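You operate a simulated robot arm through the tools that you are given. There is no shell and no other tool. Be economical: measure what you need, move in short steps, check, and stop when the job is done.

You run a simulated two-armed robot. Do the job below in one go: nothing can be reset, and whatever is moved stays where it is left.

JOB
Take the grille brush and leave it on the shelf under the island bench. Open the cable drawer, take the fan filter from the top of the island bench and put it in the inside of the cable drawer and shut the drawer again. Fetch the orange antenna and stand it on top of the white spare radio. Fetch the yellow cloth and set it on the white result board on the top of the battery bench. Put the carton marked "foams" from the top of the side table on the top of the microphone bench and the carton marked "clips" on the top of the charger bench. Take the lid off the green jar and lay it down on the top of the side table. Put the label labelled "green" from the top of the side table on the lane before the swell gauge and the label that says "yellow" on the top of the radio bench. Take the yellow attenuator on the top of the side table and put it away on the top of the test desk. Put one of the dryer cartridges from the top of the microphone bench on the ledge of the wall board. Open the lid of the pack box. Do these in any order. Set down upright: orange antenna, carton, label.

The check looks at the end state, three seconds after you hand in, the way a careful person would. Anything else that was tipped, shoved, dropped, spilled or broken makes it a failure. A push-on lid holds only when it is set on centred and level and pressed home; a screw cap is set on level and turned clockwise until tight. Flat cloth is picked up by pressing the open fingertips on it (5 to 10 N) and closing them slowly along it; thin cloth reads only 2 to 8 mm in the jaws.

ROBOT AND FRAMES
Two 7-joint arms with three-finger grippers on one trunk, on a base that drives. Base frame: it is fixed to the floor where the robot stands at the start and does not move with it; the origin is under the middle of the robot, x ahead of it, y to its left, z up; the surface under the hand at the start is at about z = 0.8. Readings come in m, rad, newtons and seconds.
The left shoulder is at the start at [0.034, 0.154, 1.029], the right one opposite. With the tool pointing down near the work surface each hand reaches from about 0.22 to 0.62 m from the robot's upright axis, wherever it stands, measured 20 degrees to its own side. Places, roughly: cable drawer [-1.3, 0.6, 0.5]; carton [-1.25, -2.5, 0.75]; dryer cartridge (5x4x12 cm) [-1.3, -3.8, 0.8]; fan filter (10x2x9 cm) [0.3, -0.1, 0.8]; green jar (6x6x11 cm) [-1.4, -2.5, 0.8]; grille brush (3x7x4 cm) [0.5, -0.1, 0.8]; inside of the cable drawer [-1.3, 0.6, 0.5]; label [-1.25, -2.5, 0.75]; lane before the swell gauge (16x13 cm) [2.26, 0.9, 0.82]; ledge of the wall board (116x15 cm) [-0.34, -4.84, 0.78]; lid of the pack box [-1.4, -0.1, 0.9]; orange antenna (2x2x12 cm) [0.8, -0.3, 0.9]; result board [2.25, 0.25, 0.75]; shelf under the island bench [0.5, 0.4, 0.3]; top of the charger bench [-1.4, -1.4, 0.8]; top of the microphone bench [-1.4, -3.5, 0.8]; top of the radio bench [-1.4, -0.4, 0.8]; top of the test desk [-1.4, 1.2, 0.8]; white spare radio [2.5, -1, 1]; yellow attenuator [-1.5, -2.75, 0.75]; yellow cloth (6x4x3 cm) [2.3, 0.3, 0.8]. Payload 2.69 kg a hand.
The TCP of each hand is the grasp point between the finger pads, 0.029 m short of the fingertips. In the tool frame z runs along the fingers and y along their closing line. Largest opening 0.12 m; the body of the gripper starts 0.078 m behind the TCP.
Orientation is that of the tool frame in the base frame, as a unit quaternion [w, x, y, z]. With the fingers straight down and closing along the base's y, the tool's x points along the base's -x, its y along +y and its z along -z.

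CONTROLS
- The arms move only by the tool send_rows. It takes "left_rows", "right_rows" or both (then of equal length, played together; a hand with none holds still); each is a list of rows, each a list of 7 numbers: the turn, a rotation vector about the base's x, y, z in units of 45 degrees (1.0 is 45 degrees), then the shift along the base's x, y, z in units of 300 mm (1.0 is 300 mm), then the gripper command, from -1 (shut) to 1 (fully open), values between in proportion. In form: [[wx, wy, wz, x, y, z, grip], ...]. A call has 1 to 20 rows; each row is the pose to reach, as a shift and turn from the pose commanded when the call began. A call with a number of a shift or a turn outside -1 to 1 is refused whole. Each row takes 0.2 s and may step no farther than 0.05 m and 0.15 rad from the row before; otherwise, or with a gripper value out of range, the whole call is refused. A pose out of reach is approached as far as the arm can. The call stops where the force on the tool passes 40 N (or 10 N more than at its start, if that is more) or the arm is blocked; 0.2 s more then pass. The fingers move at their own pace and stop on an object; they squeeze with about 27 N. The grip force told is the motor's: it shows also when the fingers shut on nothing. Time passes only in rows, and 0.2 s behind the last, so rows that repeat a pose let the fingers close. It gives the time, the measured TCP pose, the force on the tool (base axes), the opening and the grip force at its end, in the units of the frame above (readings bear some noise), with the torque about the TCP (base axes, N m) and any sound that the robot's microphone picked up, and new pictures: "pictures" is both (left out), scene, wrist or none (wrist: the cameras of the hands that moved).
- Cameras (640 x 400 px; columns grow to the right, rows downward): "scene" is now at [0.0934, 0.0755, 1.1928]; the picture's right is [0.85, -0.53, 0.00], its down [-0.30, -0.48, -0.83] and it looks along [0.44, 0.70, -0.56] (base axes); focal length 214 px, centre (320, 200). "left" rides on the left gripper at [0.063, 0, -0.104] in its tool frame; the picture's right is [0.00, 1.00, 0.00], its down [-0.83, 0.00, -0.56] and it looks along [-0.56, 0.00, 0.83] (tool axes); focal length 275 px, centre (320, 200). "right" rides on the right gripper at [0.063, 0, -0.104] in its tool frame; the picture's right is [0.00, 1.00, 0.00], its down [-0.83, 0.00, -0.56] and it looks along [-0.56, 0.00, 0.83] (tool axes); focal length 275 px, centre (320, 200). There is no depth. A picture from a camera that has moved, and an enlarged one, comes with that camera's place and axes in the base frame and with its lens. The place of the scene camera against the robot may be out by one fixed shift of up to 0.018 m in any direction.
- lift_body(by): slides the trunk up (or, below 0, down) by that many m; the arms and the scene camera ride with it, the base frame stays. It gives what a move gives, with no picture.
- base_move(legs): drives the robot by 1 to 6 legs, each [ahead, left, turn to the left] in m, m and rad, along the robot's own axes; the way and the turn of a leg run together, so that a leg with both is an arc; at most 1.5 m and 3.142 rad a leg. The arms and the cameras ride along, it lands a little off, and it stops where it bumps. It gives what a move gives, and a new picture of the scene camera.
- aim_head(pan, tilt): turns the head with the scene camera to pan (to the left, within 1.396 rad either way) and tilt (down, from -0.506 to 1.204), counted from straight ahead of the robot. It gives what a move gives, and a new picture of the scene camera.
- zoom(camera, box): a new picture of the part [left, top, right, bottom] of that camera's present view, enlarged. It takes no simulated time.
- finish_job(): hands the job in; it is judged then, once.

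Go step by step. Nothing tells you exact positions but the pictures and the camera data: compare them with the known pose of the tool, close in by small moves and look again before you grip or let go. The budget is 567 turns and 360 pictures, counting those below and the enlarged ones. Unless the task says otherwise, let go and move clear before handing in, and close with one line.

The tools are called after "Call:" as name(argument=value, ...) on one line, values as JSON. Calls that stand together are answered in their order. send_rows: Moves the arms, as the interface text tells. Its arguments: {"type":"object","properties":{"left_rows":{"type":"array","items":{"type":"array","items":{"type":"number"}}},"right_rows":{"type":"array","items":{"type":"array","items":{"type":"number"}}},"pictures":{"type":"string","enum":["both","scene","wrist","none"]}},"required":[]} The other tools are called the same way: lift_body (by) slides the trunk up or down; base_move (legs) drives the base; aim_head (pan, tilt) turns the head that bears the scene camera; zoom (camera, box) takes an enlarged picture of a part of a camera's view; finish_job () hands the job in.

At the start:

```text
time: 0.0
left_tool_pos: [0.3429, 0.3121, 1.1009]
left_tool_rot: [0.001, 0.0, 1.0, 0.0]
left_ft_force: [-0.8, -0.8, -0.6]
left_moment: [-0.03, 0.01, -0.03]
left_opening: 0.1203
left_grip_force: 0.1
right_tool_pos: [0.3418, -0.0303, 1.0968]
right_tool_rot: [0.0, 0.0, 1.0, 0.0]
right_ft_force: [0.4, -0.3, -1.3]
right_moment: [0.0, -0.05, -0.02]
right_opening: 0.1197
right_grip_force: 0.1
trunk travel left (down, up): [-0.394, 0.044]
robot x, y, heading: [-0.001, 0.0004, -0.002]
head pan, tilt: [1.014, 0.6]
```

scene: 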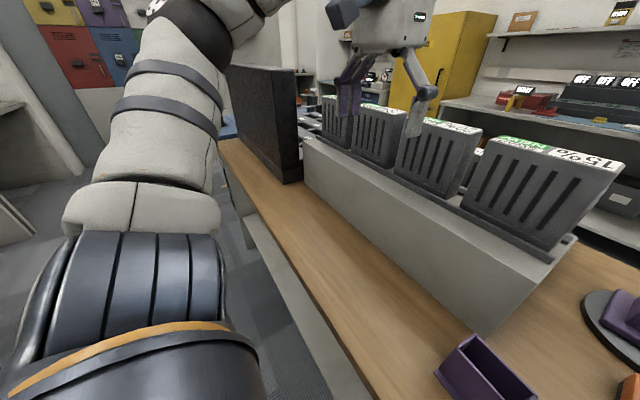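
right: 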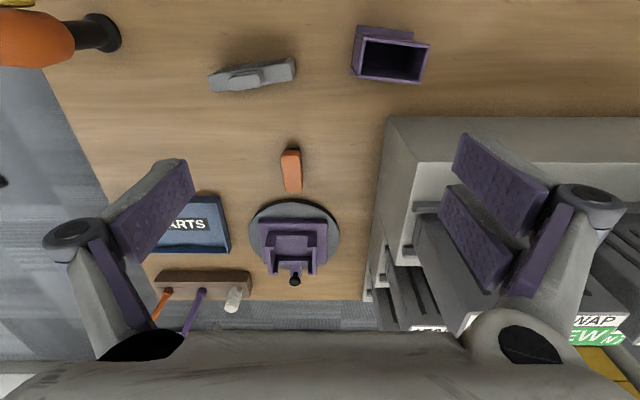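
left: 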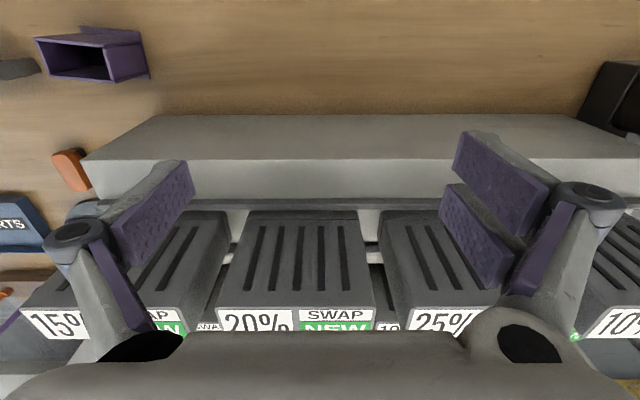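

I see the island bench with a charger rack, a purple bin, a grey gadget, an orange block and a round stand. I'll look straight ahead first to find the items on the bench.

Call:
aim_head(pan=-0.2, tilt=0.7)

```text
time: 1.4
left_tool_pos: [0.3408, 0.3111, 1.1006]
left_tool_rot: [-0.001, 0.0, 1.0, 0.0]
left_ft_force: [0.9, 0.2, -1.2]
left_moment: [0.01, -0.04, -0.02]
left_opening: 0.1199
left_grip_force: 0.0
right_tool_pos: [0.342, -0.0302, 1.0982]
right_tool_rot: [0.0, 0.0, 1.0, 0.0]
right_ft_force: [0.4, -0.7, 0.0]
right_moment: [0.02, 0.0, 0.04]
right_opening: 0.1201
right_grip_force: 0.0
trunk travel left (down, up): [-0.394, 0.044]
robot x, y, heading: [-0.0039, 0.0016, -0.0]
head pan, tilt: [-0.201, 0.7]
camera scene: at [0.1299, -0.0164, 1.1842], right [-0.2, -0.98, 0.0], down [-0.63, 0.13, -0.77], along [0.75, -0.15, -0.64], focal length 214 px, centre (320, 200)
```

scene: 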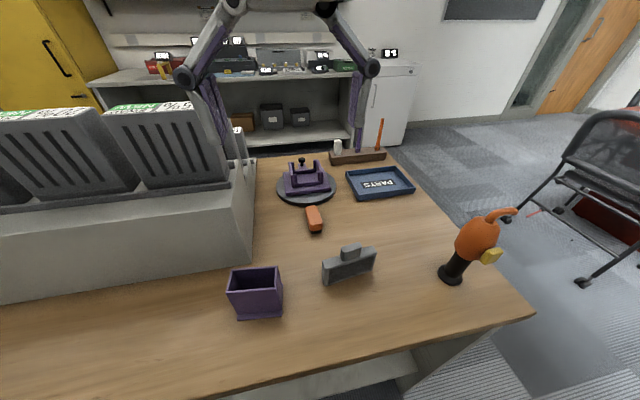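

The grey slab is likely the fan filter, the orange block the grille brush, and the orange rod in the brown rack the antenna. I'll zoom to check.

Call:
zoom(camera="scene", box=[220, 120, 420, 320])

Call:
zoom(camera="right", box=[140, 20, 460, 330])

```text
2.00 times, centred on (320, 220) of scene
camera zoom: at [0.1299, -0.0164, 1.1842], right [-0.2, -0.98, 0.0], down [-0.63, 0.13, -0.77], along [0.75, -0.15, -0.64], focal length 429 px, centre (320, 160)
```

zoom: 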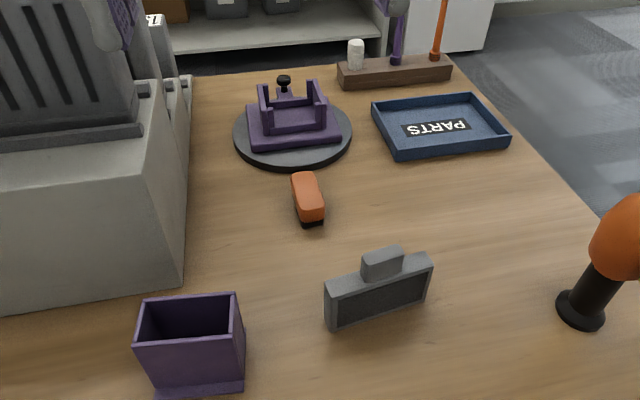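

```text
1.29 times, centred on (300, 175) of right
camera zoom: at [0.2796, -0.0307, 1.2016], right [0.0, 1.0, 0.0], down [0.83, 0.0, 0.56], along [0.56, 0.0, -0.83], focal length 355 px, centre (346, 232)
```

zoom: 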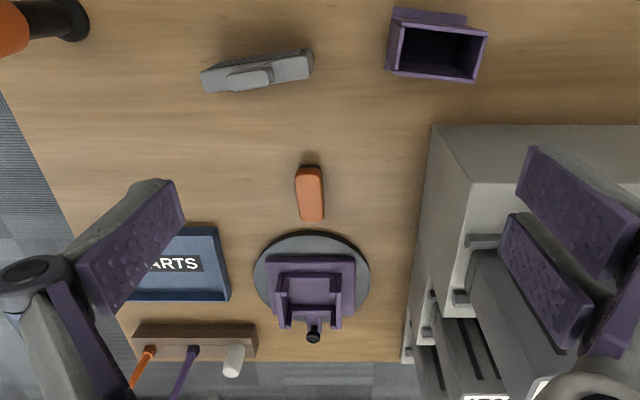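

The brush sits at about (0.47, -0.07) and the filter at (0.34, -0.11). Before gripping I'll back up and look at the shelf under the bench.

Call:
base_move(legs=[[-0.45, 0, 0]])

Call:
aim_head(pan=0.3, tilt=0.75)

```text
time: 4.1
left_tool_pos: [-0.1019, 0.3109, 1.1008]
left_tool_rot: [0.001, 0.002, 1.0, 0.0]
left_ft_force: [-0.1, 0.5, -0.9]
left_moment: [0.03, -0.02, 0.03]
left_opening: 0.1197
left_grip_force: 0.1
right_tool_pos: [-0.1036, -0.0299, 1.0964]
right_tool_rot: [0.0, 0.002, 1.0, 0.0]
right_ft_force: [-0.6, -0.3, 0.3]
right_moment: [0.02, -0.04, -0.02]
right_opening: 0.1199
right_grip_force: 0.1
trunk travel left (down, up): [-0.394, 0.044]
robot x, y, heading: [-0.4469, 0.0002, -0.004]
head pan, tilt: [-0.201, 0.7]
camera scene: at [-0.3172, -0.016, 1.1842], right [-0.2, -0.98, 0.0], down [-0.63, 0.13, -0.77], along [0.75, -0.16, -0.64], focal length 214 px, centre (320, 200)
```

scene: 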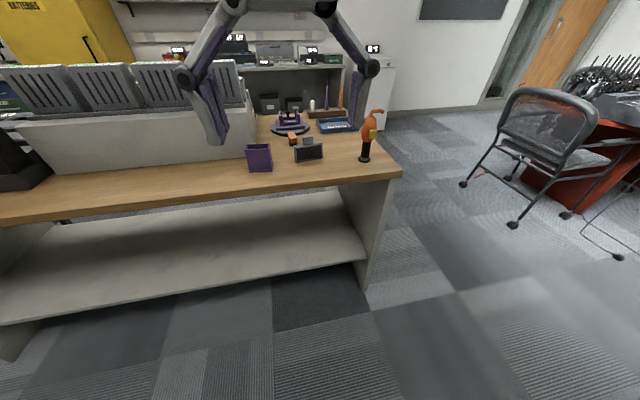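

```text
time: 5.0
left_tool_pos: [-0.1024, 0.3118, 1.1]
left_tool_rot: [0.0, 0.001, 1.0, 0.0]
left_ft_force: [-0.2, -0.2, 1.3]
left_moment: [0.02, -0.01, 0.03]
left_opening: 0.1201
left_grip_force: 0.1
right_tool_pos: [-0.1044, -0.0302, 1.0964]
right_tool_rot: [0.0, 0.002, 1.0, -0.001]
right_ft_force: [-0.6, 0.4, -1.0]
right_moment: [0.01, -0.01, 0.02]
right_opening: 0.12
right_grip_force: 0.0
trunk travel left (down, up): [-0.394, 0.044]
robot x, y, heading: [-0.4478, -0.0008, -0.004]
head pan, tilt: [0.3, 0.75]
camera scene: at [-0.3207, 0.0253, 1.1799], right [0.29, -0.96, 0.0], down [-0.65, -0.2, -0.73], along [0.7, 0.21, -0.68], focal length 214 px, centre (320, 200)
```

scene: 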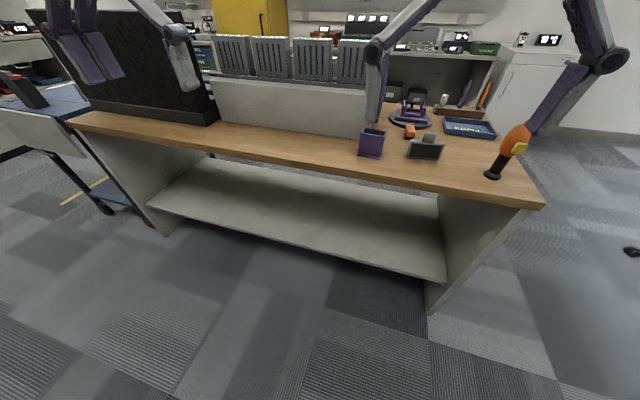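

The shelf is open at the front with its edge around x=0.24. The filter would block a tilted approach to the brush, so the right hand takes the filter first, then the left takes the brush.

Call:
base_move(legs=[[0.44, -0.1, 0.003]])

Call:
send_rows(right_rows=[[0, 0, -0.18, 0, 0, 0, 1], [0, 0, -0.36, 0, 0, 0, 1], [0, 0, -0.54, 0, 0, 0, 1], [0, 0, -0.72, 0, 0, 0, 1], [0, 0, -0.9, 0, 0, 0, 1]], pictures="none")

Call:
send_rows(right_rows=[[0, 0, -0.18, 0, 0, 0, 1], [0, 0, -0.36, 0, 0, 0, 1], [0, 0, -0.54, 0, 0, 0, 1], [0, 0, -0.72, 0, 0, 0, 1], [0, 0, -0.884, 0, 0, 0, 1]], pictures="both")

```text
time: 7.8
left_tool_pos: [0.3348, 0.2152, 1.1002]
left_tool_rot: [0.0, -0.001, 1.0, 0.0]
left_ft_force: [-0.4, 0.3, 0.3]
left_moment: [0.01, 0.05, 0.0]
left_opening: 0.1202
left_grip_force: 0.0
right_tool_pos: [0.3354, -0.1276, 1.0966]
right_tool_rot: [0.0, -0.001, 1.0, 0.0]
right_ft_force: [-0.1, -0.1, -0.3]
right_moment: [-0.01, 0.02, 0.0]
right_opening: 0.12
right_grip_force: 0.1
trunk travel left (down, up): [-0.394, 0.044]
robot x, y, heading: [-0.0049, -0.0987, 0.005]
head pan, tilt: [0.3, 0.75]
camera scene: at [0.1187, -0.0728, 1.1799], right [0.3, -0.95, 0.0], down [-0.65, -0.2, -0.73], along [0.7, 0.22, -0.68], focal length 214 px, centre (320, 200)
```

scene: 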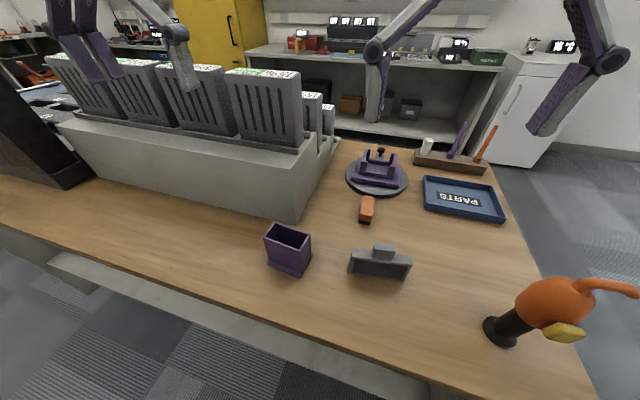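

```text
time: 9.0
left_tool_pos: [0.3346, 0.2152, 1.101]
left_tool_rot: [0.001, -0.002, 1.0, 0.0]
left_ft_force: [0.6, -0.1, -0.1]
left_moment: [-0.01, -0.02, -0.04]
left_opening: 0.1202
left_grip_force: 0.1
right_tool_pos: [0.3349, -0.1274, 1.097]
right_tool_rot: [0.0, 0.345, 0.939, 0.0]
right_ft_force: [0.4, 0.4, 0.7]
right_moment: [0.0, -0.01, -0.01]
right_opening: 0.1199
right_grip_force: 0.1
trunk travel left (down, up): [-0.394, 0.044]
robot x, y, heading: [-0.0094, -0.0994, 0.007]
head pan, tilt: [0.3, 0.75]
```

```text
time: 10.2
left_tool_pos: [0.3351, 0.2151, 1.0999]
left_tool_rot: [-0.001, -0.002, 1.0, 0.0]
left_ft_force: [-0.6, -0.7, 0.3]
left_moment: [0.03, 0.02, -0.01]
left_opening: 0.12
left_grip_force: 0.1
right_tool_pos: [0.3358, -0.1271, 1.0973]
right_tool_rot: [0.0, 0.644, 0.765, -0.001]
right_ft_force: [-0.5, 0.4, 0.3]
right_moment: [-0.01, 0.01, 0.03]
right_opening: 0.1202
right_grip_force: 0.1
trunk travel left (down, up): [-0.394, 0.044]
robot x, y, heading: [-0.01, -0.0973, 0.008]
head pan, tilt: [0.3, 0.75]
camera scene: at [0.1183, -0.0727, 1.1799], right [0.3, -0.95, 0.0], down [-0.65, -0.2, -0.73], along [0.7, 0.22, -0.68], focal length 214 px, centre (320, 200)
camera right: at [0.3244, -0.0654, 1.2015], right [0.98, 0.17, 0.0], down [0.14, -0.82, 0.56], along [0.1, -0.55, -0.83], focal length 275 px, centre (320, 200)
```

scene: 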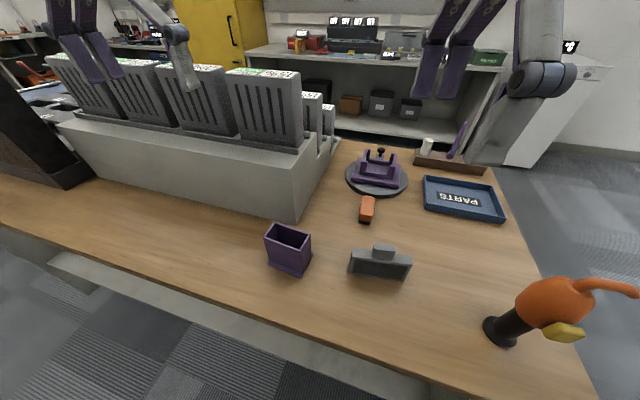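
right: 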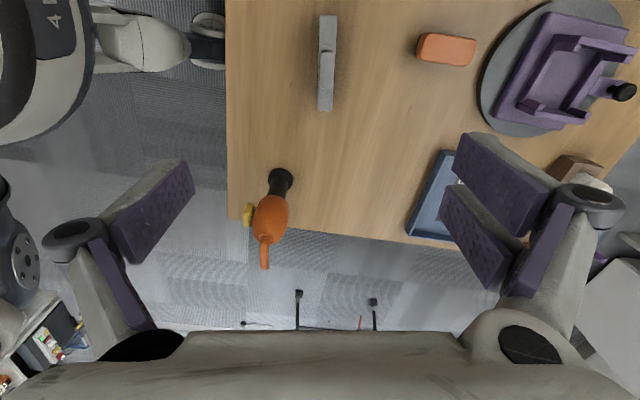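

The filter is centred at about (0.340, -0.106) and aligned with the hand. Descending and gripping it.

Call:
send_rows(right_rows=[[0, 0, 0, 0.013, 0.07, -0.1, 1], [0, 0, 0, 0.013, 0.07, -0.25, 1], [0, 0, 0, 0.013, 0.07, -0.4, 1], [0, 0, 0, 0.013, 0.07, -0.55, 1], [0, 0, 0, 0.013, 0.07, -0.65, 1]], pictures="wrist")

```text
time: 11.4
left_tool_pos: [0.3351, 0.2168, 1.1005]
left_tool_rot: [0.0, -0.002, 1.0, 0.0]
left_ft_force: [-0.7, 0.0, -0.6]
left_moment: [0.03, -0.04, -0.02]
left_opening: 0.1198
left_grip_force: 0.2
right_tool_pos: [0.3382, -0.1059, 0.901]
right_tool_rot: [0.001, 0.644, 0.765, 0.0]
right_ft_force: [-0.5, -0.1, -0.8]
right_moment: [0.0, 0.0, 0.02]
right_opening: 0.1199
right_grip_force: 0.1
trunk travel left (down, up): [-0.394, 0.044]
robot x, y, heading: [-0.0095, -0.0987, 0.006]
head pan, tilt: [0.3, 0.75]
camera right: at [0.3276, -0.0439, 1.0062], right [0.98, 0.18, 0.0], down [0.15, -0.82, 0.56], along [0.1, -0.55, -0.83], focal length 275 px, centre (320, 200)
```

right: 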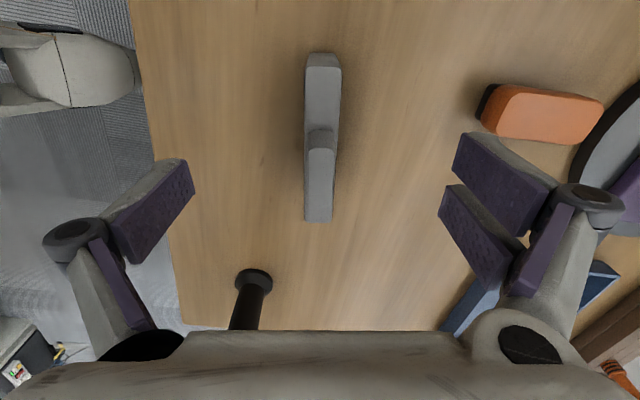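

Aligned. Lower to 0.868 and close.

Call:
send_rows(right_rows=[[0, 0, 0, 0.004, 0, -0.06, 0.6], [0, 0, 0, 0.004, 0, -0.11, 0.3], [0, 0, 0, 0.004, 0, -0.11, -0.3], [0, 0, 0, 0.004, 0, -0.11, -1], [0, 0, 0, 0.004, 0, -0.11, -1], [0, 0, 0, 0.004, 0, -0.11, -1]], pictures="none")

Call:
send_rows(right_rows=[[0, 0, 0, 0, 0, 0.1, -1], [0, 0, 0, 0, 0, 0.25, -1], [0, 0, 0, 0, -0.05, 0.4, -1], [0, 0, 0, -0.05, -0.2, 0.55, -1], [0, 0, 0, -0.1, -0.35, 0.7, -1], [0, 0, 0, -0.1, -0.5, 0.7, -1], [0, 0, 0, -0.1, -0.65, 0.7, -1]], pictures="wrist")

```text
time: 12.8
left_tool_pos: [0.3342, 0.2155, 1.1016]
left_tool_rot: [0.0, -0.002, 1.0, 0.0]
left_ft_force: [0.0, 0.1, 0.2]
left_moment: [0.02, 0.01, -0.01]
left_opening: 0.1198
left_grip_force: 0.0
right_tool_pos: [0.3402, -0.1067, 0.8689]
right_tool_rot: [0.0, 0.643, 0.766, 0.0]
right_ft_force: [0.6, -0.6, -0.1]
right_moment: [0.0, 0.0, -0.01]
right_opening: 0.0184
right_grip_force: 27.2
trunk travel left (down, up): [-0.394, 0.044]
robot x, y, heading: [-0.006, -0.0981, 0.001]
head pan, tilt: [0.3, 0.75]
```

```text
refused: row 4 steps farther than a row can; nothing moved
```

Call:
send_rows(right_rows=[[0, 0, 0, 0, 0, 0.1, -1], [0, 0, 0, 0, 0, 0.25, -1], [0, 0, 0, 0, -0.05, 0.4, -1], [0, 0, 0, -0.03, -0.13, 0.52, -1], [0, 0, 0, -0.06, -0.21, 0.64, -1], [0, 0, 0, -0.1, -0.33, 0.7, -1], [0, 0, 0, -0.1, -0.48, 0.7, -1], [0, 0, 0, -0.1, -0.62, 0.7, -1]], pictures="wrist")

Call:
send_rows(left_rows=[[0, -0.15, 0, 0.02, -0.15, 0, 0], [0, -0.3, 0, 0.04, -0.3, -0.02, 0], [0, -0.45, 0, 0.06, -0.45, -0.04, 0], [0, -0.6, 0, 0.08, -0.6, -0.06, 0], [0, -0.75, 0, 0.1, -0.75, -0.1, 0], [0, -0.89, 0, 0.1, -0.9, -0.1, 0]], pictures="both")

```text
time: 14.6
left_tool_pos: [0.3341, 0.2134, 1.1012]
left_tool_rot: [0.001, -0.001, 1.0, 0.0]
left_ft_force: [-0.8, -1.1, -0.4]
left_moment: [0.0, 0.04, -0.01]
left_opening: 0.1197
left_grip_force: 0.0
right_tool_pos: [0.3099, -0.2951, 1.0794]
right_tool_rot: [0.0, 0.644, 0.765, 0.0]
right_ft_force: [-0.6, 0.0, -0.4]
right_moment: [0.03, 0.01, 0.02]
right_opening: 0.0181
right_grip_force: 27.3
trunk travel left (down, up): [-0.394, 0.044]
robot x, y, heading: [-0.0072, -0.1, 0.009]
head pan, tilt: [0.3, 0.75]
camera right: at [0.2997, -0.2321, 1.1834], right [0.98, 0.18, 0.0], down [0.15, -0.82, 0.56], along [0.1, -0.55, -0.83], focal length 275 px, centre (320, 200)
```

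right: 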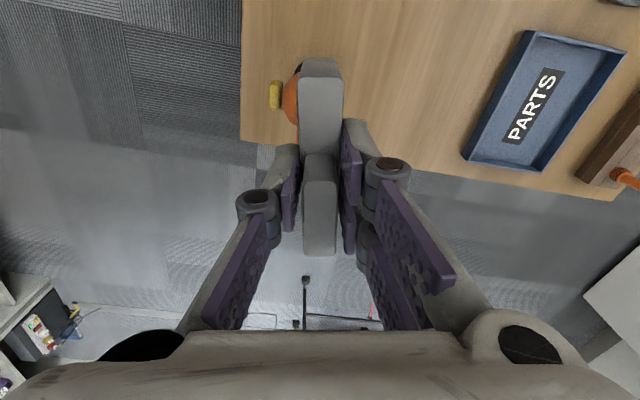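

```text
time: 16.0
left_tool_pos: [0.3653, -0.0554, 1.0698]
left_tool_rot: [0.344, -0.002, 0.939, 0.0]
left_ft_force: [-0.1, -0.5, -0.5]
left_moment: [0.02, 0.01, 0.01]
left_opening: 0.06
left_grip_force: 0.0
right_tool_pos: [0.3121, -0.2937, 1.0784]
right_tool_rot: [0.0, 0.643, 0.766, 0.0]
right_ft_force: [0.4, 0.9, -1.3]
right_moment: [0.02, 0.02, 0.01]
right_opening: 0.0183
right_grip_force: 26.2
trunk travel left (down, up): [-0.394, 0.044]
robot x, y, heading: [-0.0072, -0.0983, 0.002]
head pan, tilt: [0.3, 0.75]
camera scene: at [0.1197, -0.0731, 1.1827], right [0.3, -0.95, 0.0], down [-0.63, -0.2, -0.75], along [0.72, 0.23, -0.66], focal length 214 px, centre (320, 200)
camera left: at [0.2498, -0.0564, 1.1088], right [0.0, 1.0, 0.0], down [0.28, 0.0, 0.96], along [0.96, 0.0, -0.28], focal length 275 px, centre (320, 200)
```

scene: 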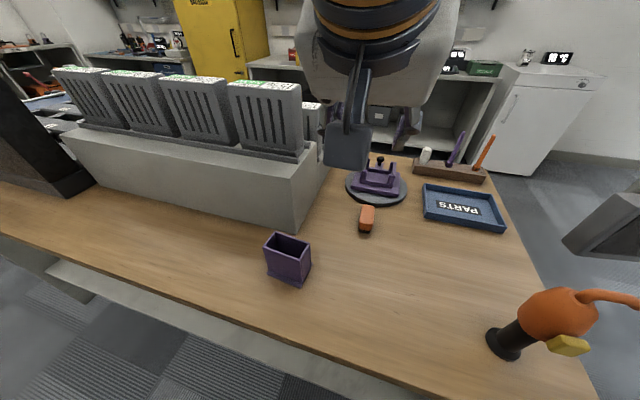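
left: 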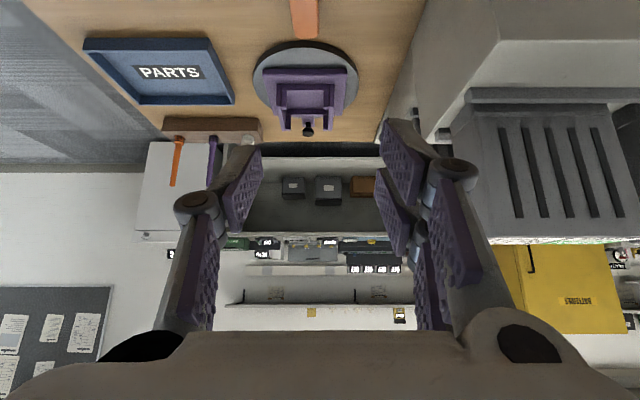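

Filter held. The brush top is at about (0.472, -0.073). Lowering the tilted left hand toward it.

Call:
send_rows(left_rows=[[0, 0, 0, 0.08, -0.02, -0.1, 0], [0, 0, 0, 0.16, -0.04, -0.22, 0], [0, 0, 0, 0.24, -0.06, -0.34, 0], [0, 0, 0, 0.3, -0.06, -0.46, 0], [0, 0, 0, 0.335, -0.06, -0.58, 0]], pictures="both")

```text
time: 17.2
left_tool_pos: [0.4661, -0.0711, 0.8969]
left_tool_rot: [0.343, -0.005, 0.939, -0.003]
left_ft_force: [-0.1, 0.7, 0.0]
left_moment: [0.0, 0.03, -0.01]
left_opening: 0.0601
left_grip_force: 0.1
right_tool_pos: [0.3114, -0.2934, 1.0788]
right_tool_rot: [0.0, 0.643, 0.766, 0.001]
right_ft_force: [1.0, -0.1, -0.8]
right_moment: [0.0, 0.01, -0.01]
right_opening: 0.0183
right_grip_force: 26.9
trunk travel left (down, up): [-0.394, 0.044]
robot x, y, heading: [-0.0079, -0.0969, 0.002]
head pan, tilt: [0.3, 0.75]
camera scene: at [0.1218, -0.0836, 1.1804], right [0.17, -0.99, 0.0], down [-0.67, -0.12, -0.74], along [0.73, 0.13, -0.68], focal length 214 px, centre (320, 200)
camera left: at [0.3514, -0.0729, 0.9362], right [0.0, 1.0, -0.01], down [0.28, 0.01, 0.96], along [0.96, 0.0, -0.28], focal length 275 px, centre (320, 200)
```

scene: 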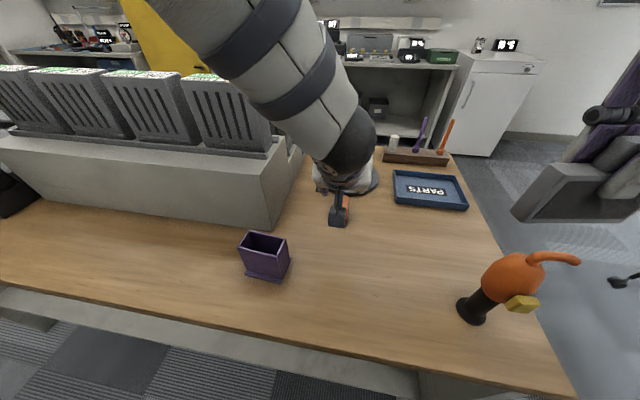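
left: 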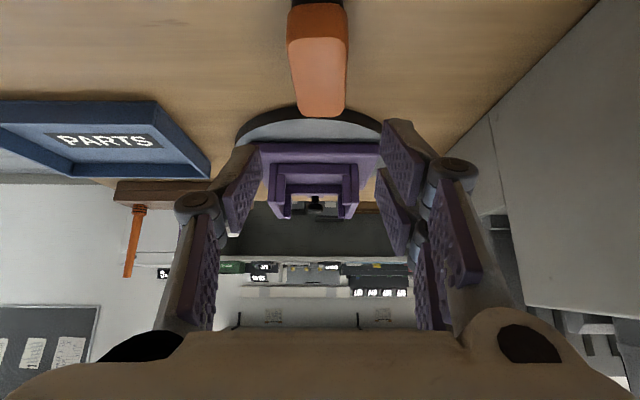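

Brush is centred between the fingers. Descend and close.

Call:
send_rows(left_rows=[[0, 0, 0, 0.01, -0.007, -0.1, 0], [0, 0, 0, 0.01, -0.007, -0.195, 0], [0, 0, 0, 0.01, -0.007, -0.195, -0.5], [0, 0, 0, 0.01, -0.007, -0.195, -1], [0, 0, 0, 0.01, -0.007, -0.195, -1]], pictures="wrist")

```text
time: 18.4
left_tool_pos: [0.4675, -0.0748, 0.8383]
left_tool_rot: [0.343, -0.003, 0.939, 0.0]
left_ft_force: [-0.7, 0.1, 0.4]
left_moment: [0.01, 0.04, 0.02]
left_opening: 0.0293
left_grip_force: 27.3
right_tool_pos: [0.3113, -0.2916, 1.0797]
right_tool_rot: [0.0, 0.644, 0.765, 0.0]
right_ft_force: [-0.3, 0.0, -1.2]
right_moment: [-0.04, 0.01, -0.02]
right_opening: 0.0183
right_grip_force: 26.5
trunk travel left (down, up): [-0.394, 0.044]
robot x, y, heading: [-0.0051, -0.0992, 0.002]
head pan, tilt: [0.3, 0.75]
camera left: at [0.3533, -0.0757, 0.8767], right [0.0, 1.0, 0.0], down [0.28, 0.0, 0.96], along [0.96, 0.0, -0.28], focal length 275 px, centre (320, 200)
```

left: 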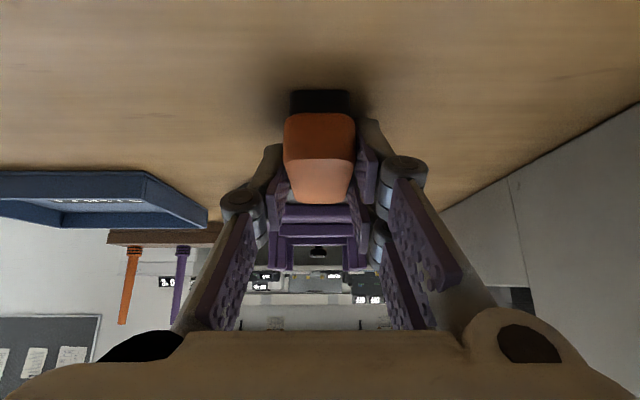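

Brush held. Lift and retract, then back off and lower the trunk to face the shelf.

Call:
send_rows(left_rows=[[0, 0, 0, 0, 0, 0.12, -1], [0, 0, 0, 0, 0, 0.27, -1], [0, 0, 0, -0.05, 0, 0.42, -1], [0, 0, 0, -0.15, 0.05, 0.52, -1], [0, 0, 0, -0.27, 0.12, 0.55, -1], [0, 0, 0, -0.4, 0.18, 0.55, -1]], pictures="none")

Call:
base_move(legs=[[-0.35, 0.1, 0]])

Call:
lift_body(by=-0.38)

Call:
aim_head(pan=0.15, tilt=0.6)

```text
time: 19.8
left_tool_pos: [0.3475, -0.0193, 1.0045]
left_tool_rot: [0.344, -0.002, 0.939, 0.0]
left_ft_force: [0.4, -0.3, -0.2]
left_moment: [-0.02, 0.0, 0.0]
left_opening: 0.0295
left_grip_force: 27.4
right_tool_pos: [0.3112, -0.2921, 1.0792]
right_tool_rot: [0.001, 0.643, 0.766, 0.0]
right_ft_force: [-0.4, 0.4, -1.3]
right_moment: [-0.02, -0.02, 0.0]
right_opening: 0.0181
right_grip_force: 26.8
trunk travel left (down, up): [-0.394, 0.044]
robot x, y, heading: [-0.0094, -0.1015, 0.003]
head pan, tilt: [0.3, 0.75]
```

```text
time: 22.1
left_tool_pos: [-0.0024, 0.0778, 1.0028]
left_tool_rot: [0.343, -0.001, 0.939, -0.001]
left_ft_force: [-0.4, 0.2, -1.2]
left_moment: [0.03, 0.02, 0.0]
left_opening: 0.0293
left_grip_force: 26.8
right_tool_pos: [-0.0401, -0.194, 1.0788]
right_tool_rot: [-0.001, 0.643, 0.766, 0.0]
right_ft_force: [0.1, -0.1, 0.3]
right_moment: [0.0, -0.03, 0.02]
right_opening: 0.0182
right_grip_force: 27.2
trunk travel left (down, up): [-0.394, 0.044]
robot x, y, heading: [-0.3592, 0.0027, -0.001]
head pan, tilt: [0.3, 0.75]
camera scene: at [-0.2327, 0.0256, 1.18], right [0.3, -0.95, 0.0], down [-0.65, -0.2, -0.73], along [0.7, 0.22, -0.68], focal length 214 px, centre (320, 200)
```

scene: 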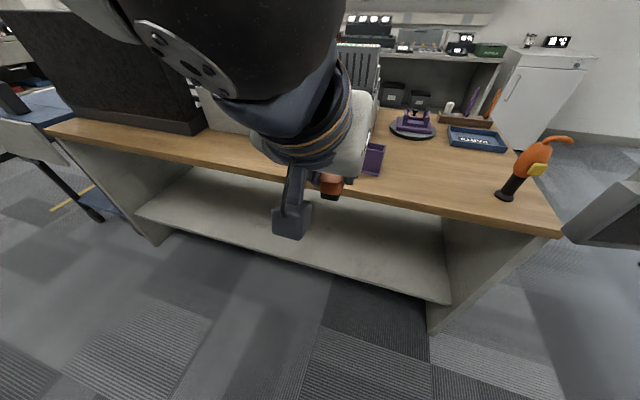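

```text
time: 24.6
left_tool_pos: [0.0128, 0.1107, 0.6743]
left_tool_rot: [0.286, -0.042, 0.955, 0.07]
left_ft_force: [0.0, 0.5, 0.1]
left_moment: [-0.03, -0.02, -0.02]
left_opening: 0.0292
left_grip_force: 26.6
right_tool_pos: [-0.0165, -0.1943, 0.7714]
right_tool_rot: [-0.03, 0.642, 0.765, -0.024]
right_ft_force: [-0.4, 0.0, 0.1]
right_moment: [0.0, -0.04, -0.03]
right_opening: 0.0184
right_grip_force: 27.0
trunk travel left (down, up): [-0.111, 0.327]
robot x, y, heading: [-0.3586, -0.0023, 0.003]
head pan, tilt: [0.3, 0.75]
stopped: the arm was blocked; the commanded pose is now the measured one
```

```text
time: 25.3
left_tool_pos: [0.0125, 0.1101, 0.6775]
left_tool_rot: [0.286, -0.043, 0.955, 0.069]
left_ft_force: [0.3, -0.2, -1.5]
left_moment: [-0.01, 0.02, 0.0]
left_opening: 0.0291
left_grip_force: 27.6
right_tool_pos: [-0.0176, -0.1938, 0.771]
right_tool_rot: [-0.029, 0.643, 0.765, -0.025]
right_ft_force: [0.7, -0.1, -0.3]
right_moment: [-0.01, 0.03, 0.01]
right_opening: 0.0183
right_grip_force: 26.7
trunk travel left (down, up): [-0.111, 0.327]
robot x, y, heading: [-0.3595, -0.002, -0.003]
head pan, tilt: [0.15, 0.6]
camera scene: at [-0.125, 0.0213, 0.8843], right [0.23, -0.97, 0.0], down [-0.56, -0.13, -0.82], along [0.8, 0.19, -0.57], focal length 214 px, centre (320, 200)
```

scene: 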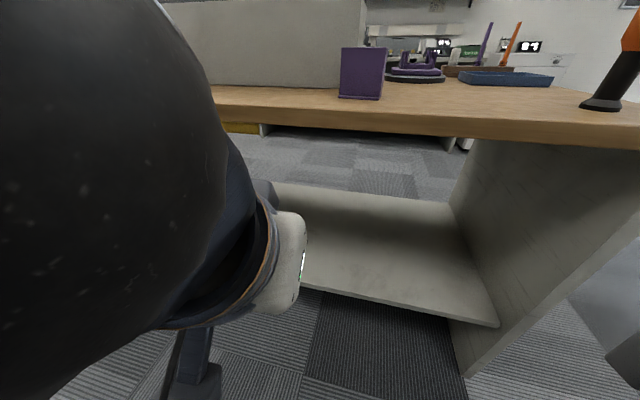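

The trunk stopped lowering about 0.28 m down, with the left arm pressed. I'll move the left hand out and down and restore its orientation.

Call:
send_rows(left_rows=[[-0.03, -0.03, -0.03, 0.05, 0.05, -0.1, -1], [-0.05, -0.05, -0.05, 0.1, 0.1, -0.2, -1], [-0.08, -0.08, -0.08, 0.15, 0.15, -0.3, -1], [-0.1, -0.1, -0.1, 0.2, 0.2, -0.4, -1], [-0.13, -0.153, -0.159, 0.25, 0.25, -0.5, -1], [-0.13, -0.153, -0.159, 0.29, 0.3, -0.6, -1]], pictures="both")

```text
time: 26.7
left_tool_pos: [0.1036, 0.2002, 0.4974]
left_tool_rot: [0.345, 0.001, 0.939, -0.002]
left_ft_force: [0.0, 0.3, 0.2]
left_moment: [0.0, 0.0, 0.01]
left_opening: 0.029
left_grip_force: 27.0
left hand out of reach, approached as far as the arm can: row 1, 2, 3, 4, 5
right_tool_pos: [-0.0167, -0.1936, 0.7709]
right_tool_rot: [-0.029, 0.643, 0.765, -0.024]
right_ft_force: [0.0, -0.6, 0.1]
right_moment: [-0.02, 0.01, 0.03]
right_opening: 0.0184
right_grip_force: 26.3
trunk travel left (down, up): [-0.111, 0.327]
robot x, y, heading: [-0.3556, 0.0004, 0.004]
head pan, tilt: [0.15, 0.6]
camera scene: at [-0.1233, 0.0147, 0.8852], right [0.15, -0.99, 0.0], down [-0.56, -0.09, -0.83], along [0.82, 0.13, -0.56], focal length 214 px, centre (320, 200)
camera left: at [-0.0121, 0.1995, 0.5349], right [0.01, 1.0, 0.0], down [0.27, 0.0, 0.96], along [0.96, -0.01, -0.27], focal length 275 px, centre (320, 200)
```

scene: 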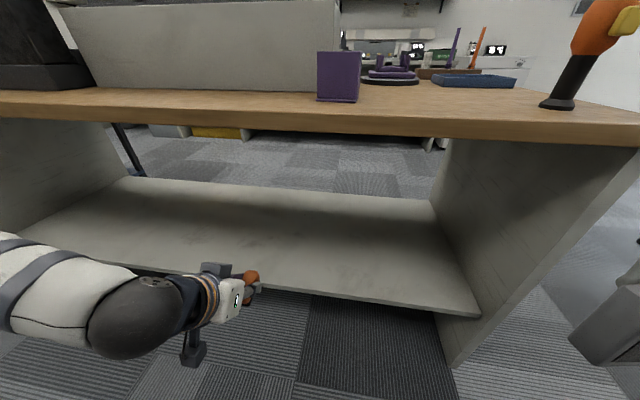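
left: 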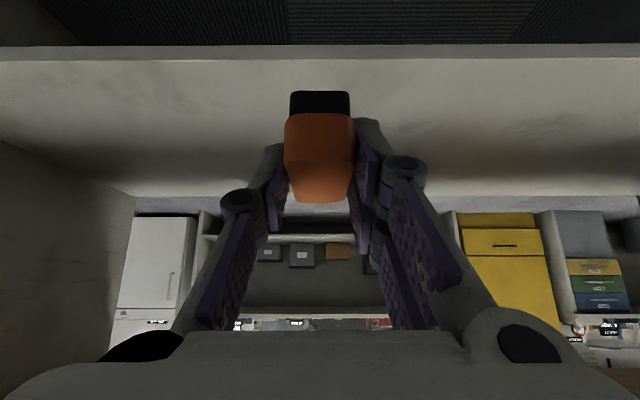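

The shelf surface is near z=0.31, front edge x≈0.23. Moving the brush in over the shelf.

Call:
send_rows(left_rows=[[0, 0, 0, 0.15, 0, -0.05, -1], [0, 0, 0, 0.3, 0, -0.1, -1], [0, 0, 0, 0.45, 0, -0.15, -1], [0, 0, 0, 0.6, 0, -0.2, -1], [0, 0, 0, 0.75, 0, -0.25, -1], [0, 0, 0, 0.85, 0, -0.33, -1]], pictures="both")

```text
time: 28.1
left_tool_pos: [0.3543, 0.1995, 0.3974]
left_tool_rot: [0.346, 0.001, 0.938, -0.002]
left_ft_force: [0.3, -0.4, -0.6]
left_moment: [0.01, 0.03, 0.0]
left_opening: 0.0291
left_grip_force: 26.3
right_tool_pos: [-0.0165, -0.1948, 0.7713]
right_tool_rot: [-0.03, 0.643, 0.765, -0.025]
right_ft_force: [-0.1, 0.7, -1.5]
right_moment: [0.0, -0.02, 0.01]
right_opening: 0.0182
right_grip_force: 27.0
trunk travel left (down, up): [-0.111, 0.327]
robot x, y, heading: [-0.3619, 0.0024, 0.005]
head pan, tilt: [0.15, 0.6]
camera scene: at [-0.1233, 0.0146, 0.8852], right [0.15, -0.99, 0.0], down [-0.56, -0.09, -0.82], along [0.82, 0.13, -0.57], focal length 214 px, centre (320, 200)
camera left: at [0.2394, 0.1992, 0.4362], right [0.01, 1.0, 0.0], down [0.27, 0.0, 0.96], along [0.96, -0.01, -0.27], focal length 275 px, centre (320, 200)
```

scene: 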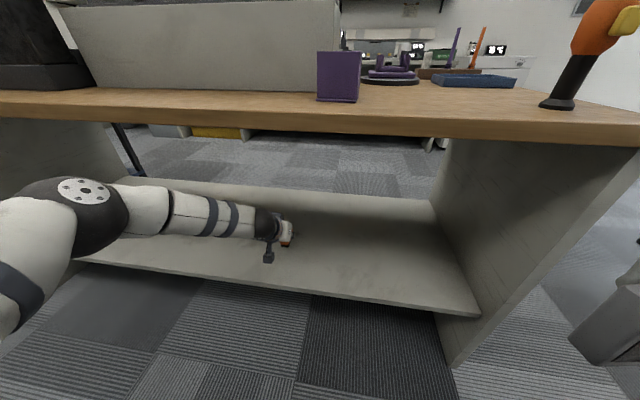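
left: 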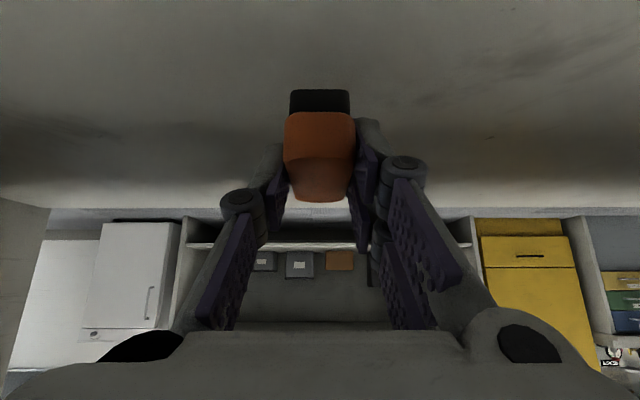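

Call:
send_rows(left_rows=[[0, 0, 0, 0, 0, -0.08, -1], [0, 0, 0, 0, 0, -0.16, -1]], pictures="wrist")

Call:
send_rows(left_rows=[[0, 0, 0, 0, 0, -0.015, -1]], pictures="none")

```text
time: 28.7
left_tool_pos: [0.354, 0.1997, 0.3512]
left_tool_rot: [0.345, 0.001, 0.939, -0.002]
left_ft_force: [0.1, -0.2, -0.4]
left_moment: [0.0, -0.02, 0.02]
left_opening: 0.0291
left_grip_force: 26.6
right_tool_pos: [-0.0178, -0.1945, 0.7717]
right_tool_rot: [-0.03, 0.644, 0.764, -0.025]
right_ft_force: [0.6, 0.7, 0.2]
right_moment: [-0.01, -0.01, 0.01]
right_opening: 0.0184
right_grip_force: 27.1
trunk travel left (down, up): [-0.111, 0.327]
robot x, y, heading: [-0.356, -0.0005, 0.009]
head pan, tilt: [0.15, 0.6]
camera left: at [0.239, 0.199, 0.389], right [0.01, 1.0, 0.0], down [0.27, 0.0, 0.96], along [0.96, -0.01, -0.27], focal length 275 px, centre (320, 200)
```

left: 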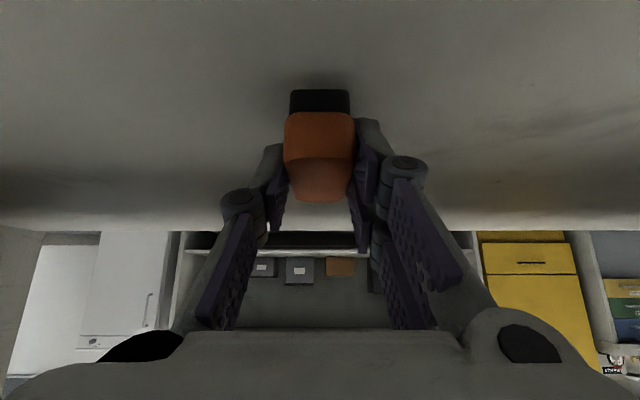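

```text
time: 29.1
left_tool_pos: [0.3539, 0.1994, 0.346]
left_tool_rot: [0.345, 0.001, 0.939, -0.002]
left_ft_force: [0.0, 0.2, -0.8]
left_moment: [-0.03, 0.01, -0.02]
left_opening: 0.0291
left_grip_force: 27.5
right_tool_pos: [-0.0168, -0.1938, 0.7706]
right_tool_rot: [-0.029, 0.643, 0.765, -0.025]
right_ft_force: [0.2, -0.4, -0.9]
right_moment: [-0.04, -0.03, 0.0]
right_opening: 0.0183
right_grip_force: 27.4
trunk travel left (down, up): [-0.111, 0.327]
robot x, y, heading: [-0.3558, 0.0017, 0.005]
head pan, tilt: [0.15, 0.6]
```

Call:
send_rows(left_rows=[[0, 0, 0, 0, 0, -0.012, -1]], pictures="none")

Call:
send_rows(left_rows=[[0, 0, 0, 0, 0, -0.012, -1]], pictures="none")

Call:
send_rows(left_rows=[[0, 0, 0, 0, 0, -0.012, -1]], pictures="wrist")

```text
time: 29.5
left_tool_pos: [0.3553, 0.1989, 0.3428]
left_tool_rot: [0.346, 0.0, 0.938, -0.001]
left_ft_force: [0.0, -0.1, -0.1]
left_moment: [0.02, 0.0, -0.01]
left_opening: 0.029
left_grip_force: 26.9
right_tool_pos: [-0.0171, -0.1945, 0.7715]
right_tool_rot: [-0.03, 0.643, 0.765, -0.026]
right_ft_force: [0.1, 0.5, -0.1]
right_moment: [0.0, 0.02, 0.02]
right_opening: 0.0182
right_grip_force: 26.9
trunk travel left (down, up): [-0.111, 0.327]
robot x, y, heading: [-0.3593, 0.0034, 0.005]
head pan, tilt: [0.15, 0.6]
```

```text
time: 29.9
left_tool_pos: [0.3539, 0.1996, 0.3385]
left_tool_rot: [0.345, 0.001, 0.939, -0.002]
left_ft_force: [0.9, 0.1, -0.1]
left_moment: [-0.01, 0.03, 0.01]
left_opening: 0.0289
left_grip_force: 27.0
right_tool_pos: [-0.0172, -0.1953, 0.7714]
right_tool_rot: [-0.03, 0.643, 0.765, -0.025]
right_ft_force: [0.0, 1.1, -0.7]
right_moment: [0.04, -0.04, 0.02]
right_opening: 0.0182
right_grip_force: 27.3
trunk travel left (down, up): [-0.111, 0.327]
robot x, y, heading: [-0.3612, 0.0048, 0.004]
head pan, tilt: [0.15, 0.6]
```

```text
time: 30.3
left_tool_pos: [0.356, 0.1987, 0.3387]
left_tool_rot: [0.348, 0.0, 0.938, -0.002]
left_ft_force: [-3.9, -0.1, 13.6]
left_moment: [-0.01, 0.39, 0.02]
left_opening: 0.0291
left_grip_force: 27.2
right_tool_pos: [-0.0182, -0.1938, 0.7712]
right_tool_rot: [-0.028, 0.644, 0.764, -0.025]
right_ft_force: [-0.6, -0.2, -0.2]
right_moment: [0.04, 0.02, -0.02]
right_opening: 0.0181
right_grip_force: 27.0
trunk travel left (down, up): [-0.111, 0.327]
robot x, y, heading: [-0.3598, 0.0009, 0.005]
head pan, tilt: [0.15, 0.6]
camera left: at [0.2398, 0.1988, 0.3755], right [0.0, 1.0, 0.0], down [0.27, 0.0, 0.96], along [0.96, 0.0, -0.27], focal length 275 px, centre (320, 200)
```

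left: 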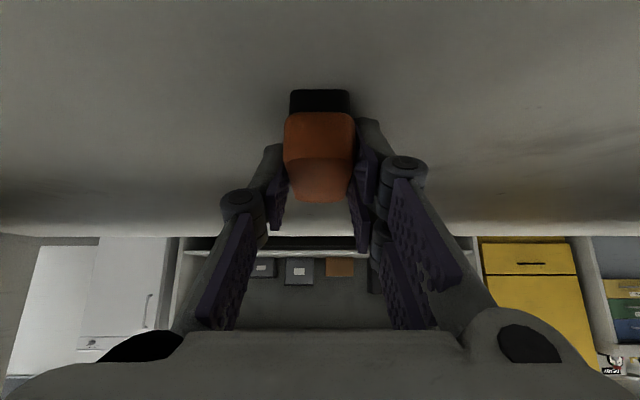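

The brush is on the shelf. Release and retreat back and up, clear of the bench.

Call:
send_rows(left_rows=[[0, 0, 0, 0, 0, 0.012, -0.4], [0, 0, 0, 0, 0, 0.012, 0.2], [0, 0, 0, -0.06, 0, 0.09, 0.2], [0, 0, 0, -0.16, 0, 0.19, 0.2], [0, 0, 0, -0.3, 0, 0.22, 0.2], [0, 0, 0, -0.45, 0, 0.25, 0.2], [0, 0, 0, -0.6, 0, 0.28, 0.2], [0, 0, 0, -0.75, 0, 0.33, 0.2], [0, 0, 0, -0.88, 0, 0.4, 0.2]], pictures="both")

```text
time: 32.3
left_tool_pos: [0.0902, 0.2003, 0.4557]
left_tool_rot: [0.347, 0.001, 0.938, -0.001]
left_ft_force: [-0.7, -0.9, 0.0]
left_moment: [-0.02, 0.05, -0.01]
left_opening: 0.0721
left_grip_force: 0.1
right_tool_pos: [-0.0164, -0.1947, 0.772]
right_tool_rot: [-0.03, 0.643, 0.765, -0.025]
right_ft_force: [0.7, -0.1, -0.5]
right_moment: [0.01, 0.0, 0.01]
right_opening: 0.0183
right_grip_force: 27.6
trunk travel left (down, up): [-0.111, 0.327]
robot x, y, heading: [-0.3591, -0.0016, 0.004]
head pan, tilt: [0.15, 0.6]
camera scene: at [-0.1233, 0.0146, 0.8853], right [0.15, -0.99, 0.0], down [-0.56, -0.09, -0.83], along [0.82, 0.13, -0.56], focal length 214 px, centre (320, 200)
camera left: at [-0.0249, 0.1993, 0.4936], right [0.0, 1.0, 0.0], down [0.27, 0.0, 0.96], along [0.96, 0.0, -0.27], focal length 275 px, centre (320, 200)
```

scene: 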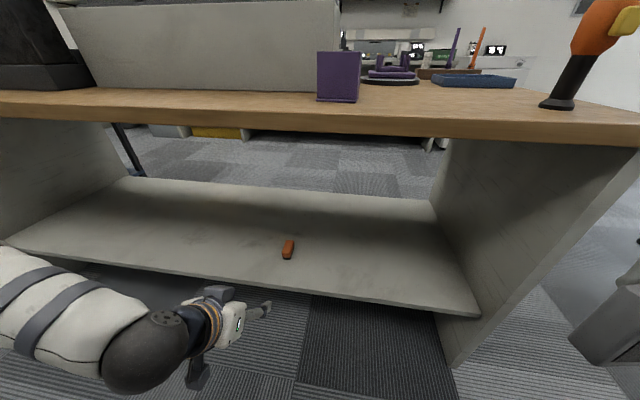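
left: 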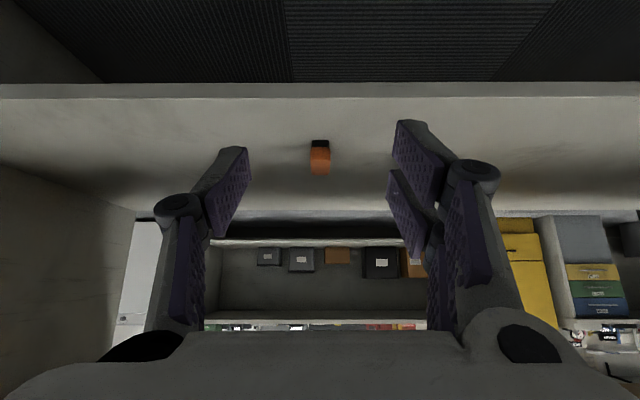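

Brush is on the shelf. Now turn around to face the west benches and look at the cable drawer.

Call:
base_move(legs=[[-0.08, 0, 0], [0, 0, 3.14]])

Call:
aim_head(pan=-0.5, tilt=0.5)

```text
time: 40.7
left_tool_pos: [-0.8853, -0.2039, 0.4545]
left_tool_rot: [0.0, 0.938, 0.003, -0.345]
left_ft_force: [0.9, -0.2, 0.7]
left_moment: [0.01, 0.01, -0.02]
left_opening: 0.0717
left_grip_force: 0.0
right_tool_pos: [-0.7805, 0.1919, 0.7712]
right_tool_rot: [-0.025, 0.767, -0.64, 0.029]
right_ft_force: [0.2, -0.1, -1.0]
right_moment: [0.0, 0.03, 0.01]
right_opening: 0.0185
right_grip_force: 27.3
trunk travel left (down, up): [-0.111, 0.327]
robot x, y, heading: [-0.4357, -0.0006, -3.127]
head pan, tilt: [0.15, 0.6]
camera scene: at [-0.6798, -0.0156, 0.8852], right [-0.16, 0.99, 0.0], down [0.56, 0.09, -0.83], along [-0.81, -0.13, -0.56], focal length 214 px, centre (320, 200)
```

scene: 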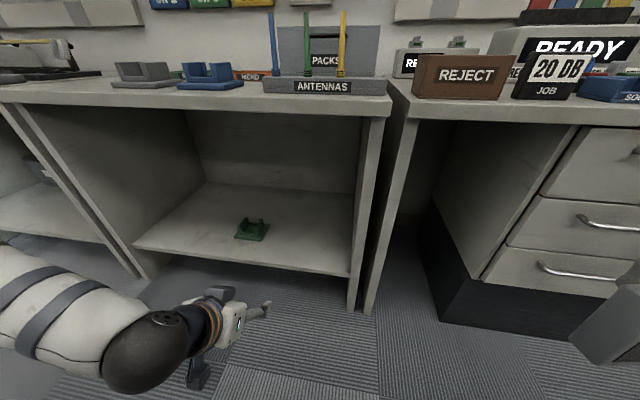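

```text
time: 41.8
left_tool_pos: [-0.8855, -0.2036, 0.4563]
left_tool_rot: [-0.001, 0.938, 0.003, -0.346]
left_ft_force: [-0.3, -0.1, 0.1]
left_moment: [0.04, 0.0, 0.01]
left_opening: 0.072
left_grip_force: 0.1
right_tool_pos: [-0.7796, 0.1917, 0.7713]
right_tool_rot: [-0.025, 0.767, -0.641, 0.03]
right_ft_force: [-0.1, 0.1, -0.3]
right_moment: [-0.02, -0.05, -0.02]
right_opening: 0.0183
right_grip_force: 27.0
trunk travel left (down, up): [-0.111, 0.327]
robot x, y, heading: [-0.4362, 0.0003, -3.13]
head pan, tilt: [-0.499, 0.499]
camera scene: at [-0.673, 0.0412, 0.8943], right [0.47, 0.88, 0.0], down [0.42, -0.22, -0.88], along [-0.78, 0.41, -0.48], focal length 214 px, centre (320, 200)
```

scene: 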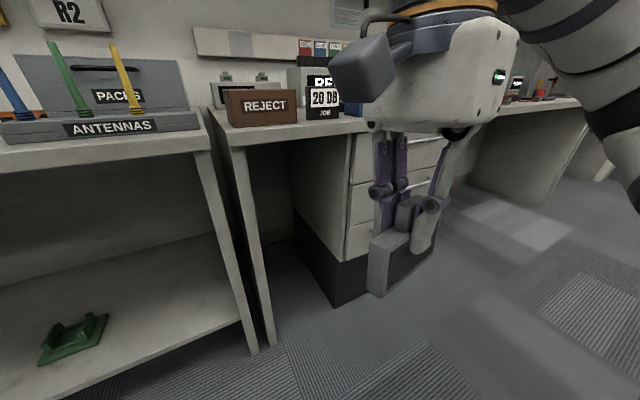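

I see the drawer unit to the right (north). Raise the trunk and slide north to face it.

Call:
lift_body(by=0.2)

Call:
base_move(legs=[[0, -0.5, 0]])

Call:
aim_head(pan=0.0, tilt=0.65)

```text
time: 43.9
left_tool_pos: [-0.8842, -0.2039, 0.6562]
left_tool_rot: [-0.001, 0.939, 0.003, -0.345]
left_ft_force: [-0.8, 0.2, -0.4]
left_moment: [0.0, 0.01, -0.01]
left_opening: 0.072
left_grip_force: 0.0
right_tool_pos: [-0.7799, 0.191, 0.9707]
right_tool_rot: [-0.025, 0.767, -0.64, 0.03]
right_ft_force: [-0.5, -0.9, -0.2]
right_moment: [-0.01, 0.04, -0.01]
right_opening: 0.0181
right_grip_force: 26.7
trunk travel left (down, up): [-0.311, 0.127]
robot x, y, heading: [-0.4374, -0.0007, -3.13]
head pan, tilt: [-0.499, 0.499]
```

```text
time: 48.3
left_tool_pos: [-0.8905, 0.2981, 0.6548]
left_tool_rot: [0.001, 0.939, 0.005, -0.345]
left_ft_force: [0.4, 0.1, 0.0]
left_moment: [0.01, -0.01, -0.04]
left_opening: 0.072
left_grip_force: 0.0
right_tool_pos: [-0.7874, 0.6922, 0.97]
right_tool_rot: [-0.025, 0.769, -0.639, 0.029]
right_ft_force: [0.4, 0.0, -1.3]
right_moment: [-0.03, 0.03, 0.02]
right_opening: 0.0184
right_grip_force: 27.0
trunk travel left (down, up): [-0.311, 0.127]
robot x, y, heading: [-0.4428, 0.5016, -3.132]
head pan, tilt: [-0.499, 0.499]
camera scene: at [-0.6189, 0.5439, 1.1062], right [0.47, 0.88, 0.0], down [0.42, -0.22, -0.88], along [-0.78, 0.41, -0.48], focal length 214 px, centre (320, 200)
```

scene: 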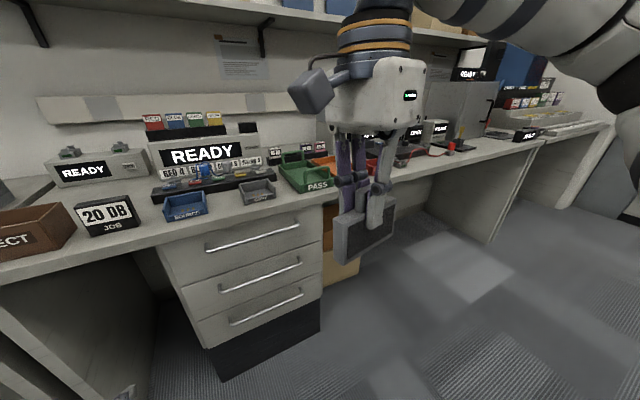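

```text
time: 49.2
left_tool_pos: [-0.8899, 0.2982, 0.6546]
left_tool_rot: [0.0, 0.938, 0.004, -0.346]
left_ft_force: [0.0, -0.3, 0.0]
left_moment: [-0.01, -0.01, 0.0]
left_opening: 0.0725
left_grip_force: 0.0
right_tool_pos: [-0.7863, 0.6926, 0.9709]
right_tool_rot: [-0.025, 0.768, -0.639, 0.03]
right_ft_force: [0.0, -0.1, -0.6]
right_moment: [-0.03, -0.03, 0.0]
right_opening: 0.0182
right_grip_force: 27.5
trunk travel left (down, up): [-0.311, 0.127]
robot x, y, heading: [-0.4439, 0.5004, -3.13]
head pan, tilt: [0.0, 0.649]
camera scene: at [-0.6252, 0.5003, 1.0929], right [-0.01, 1.0, 0.0], down [0.6, 0.01, -0.8], along [-0.8, -0.01, -0.6], focal length 214 px, centre (320, 200)
```

scene: 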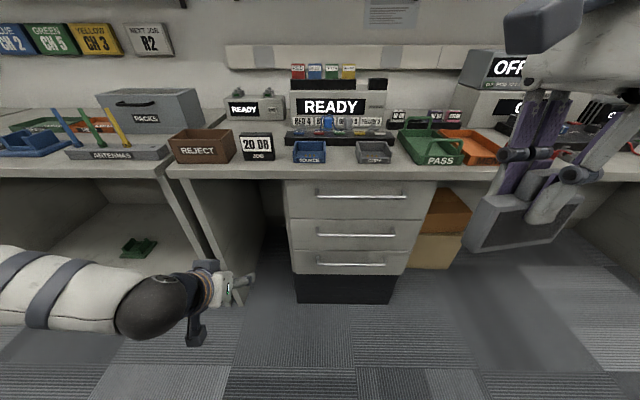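

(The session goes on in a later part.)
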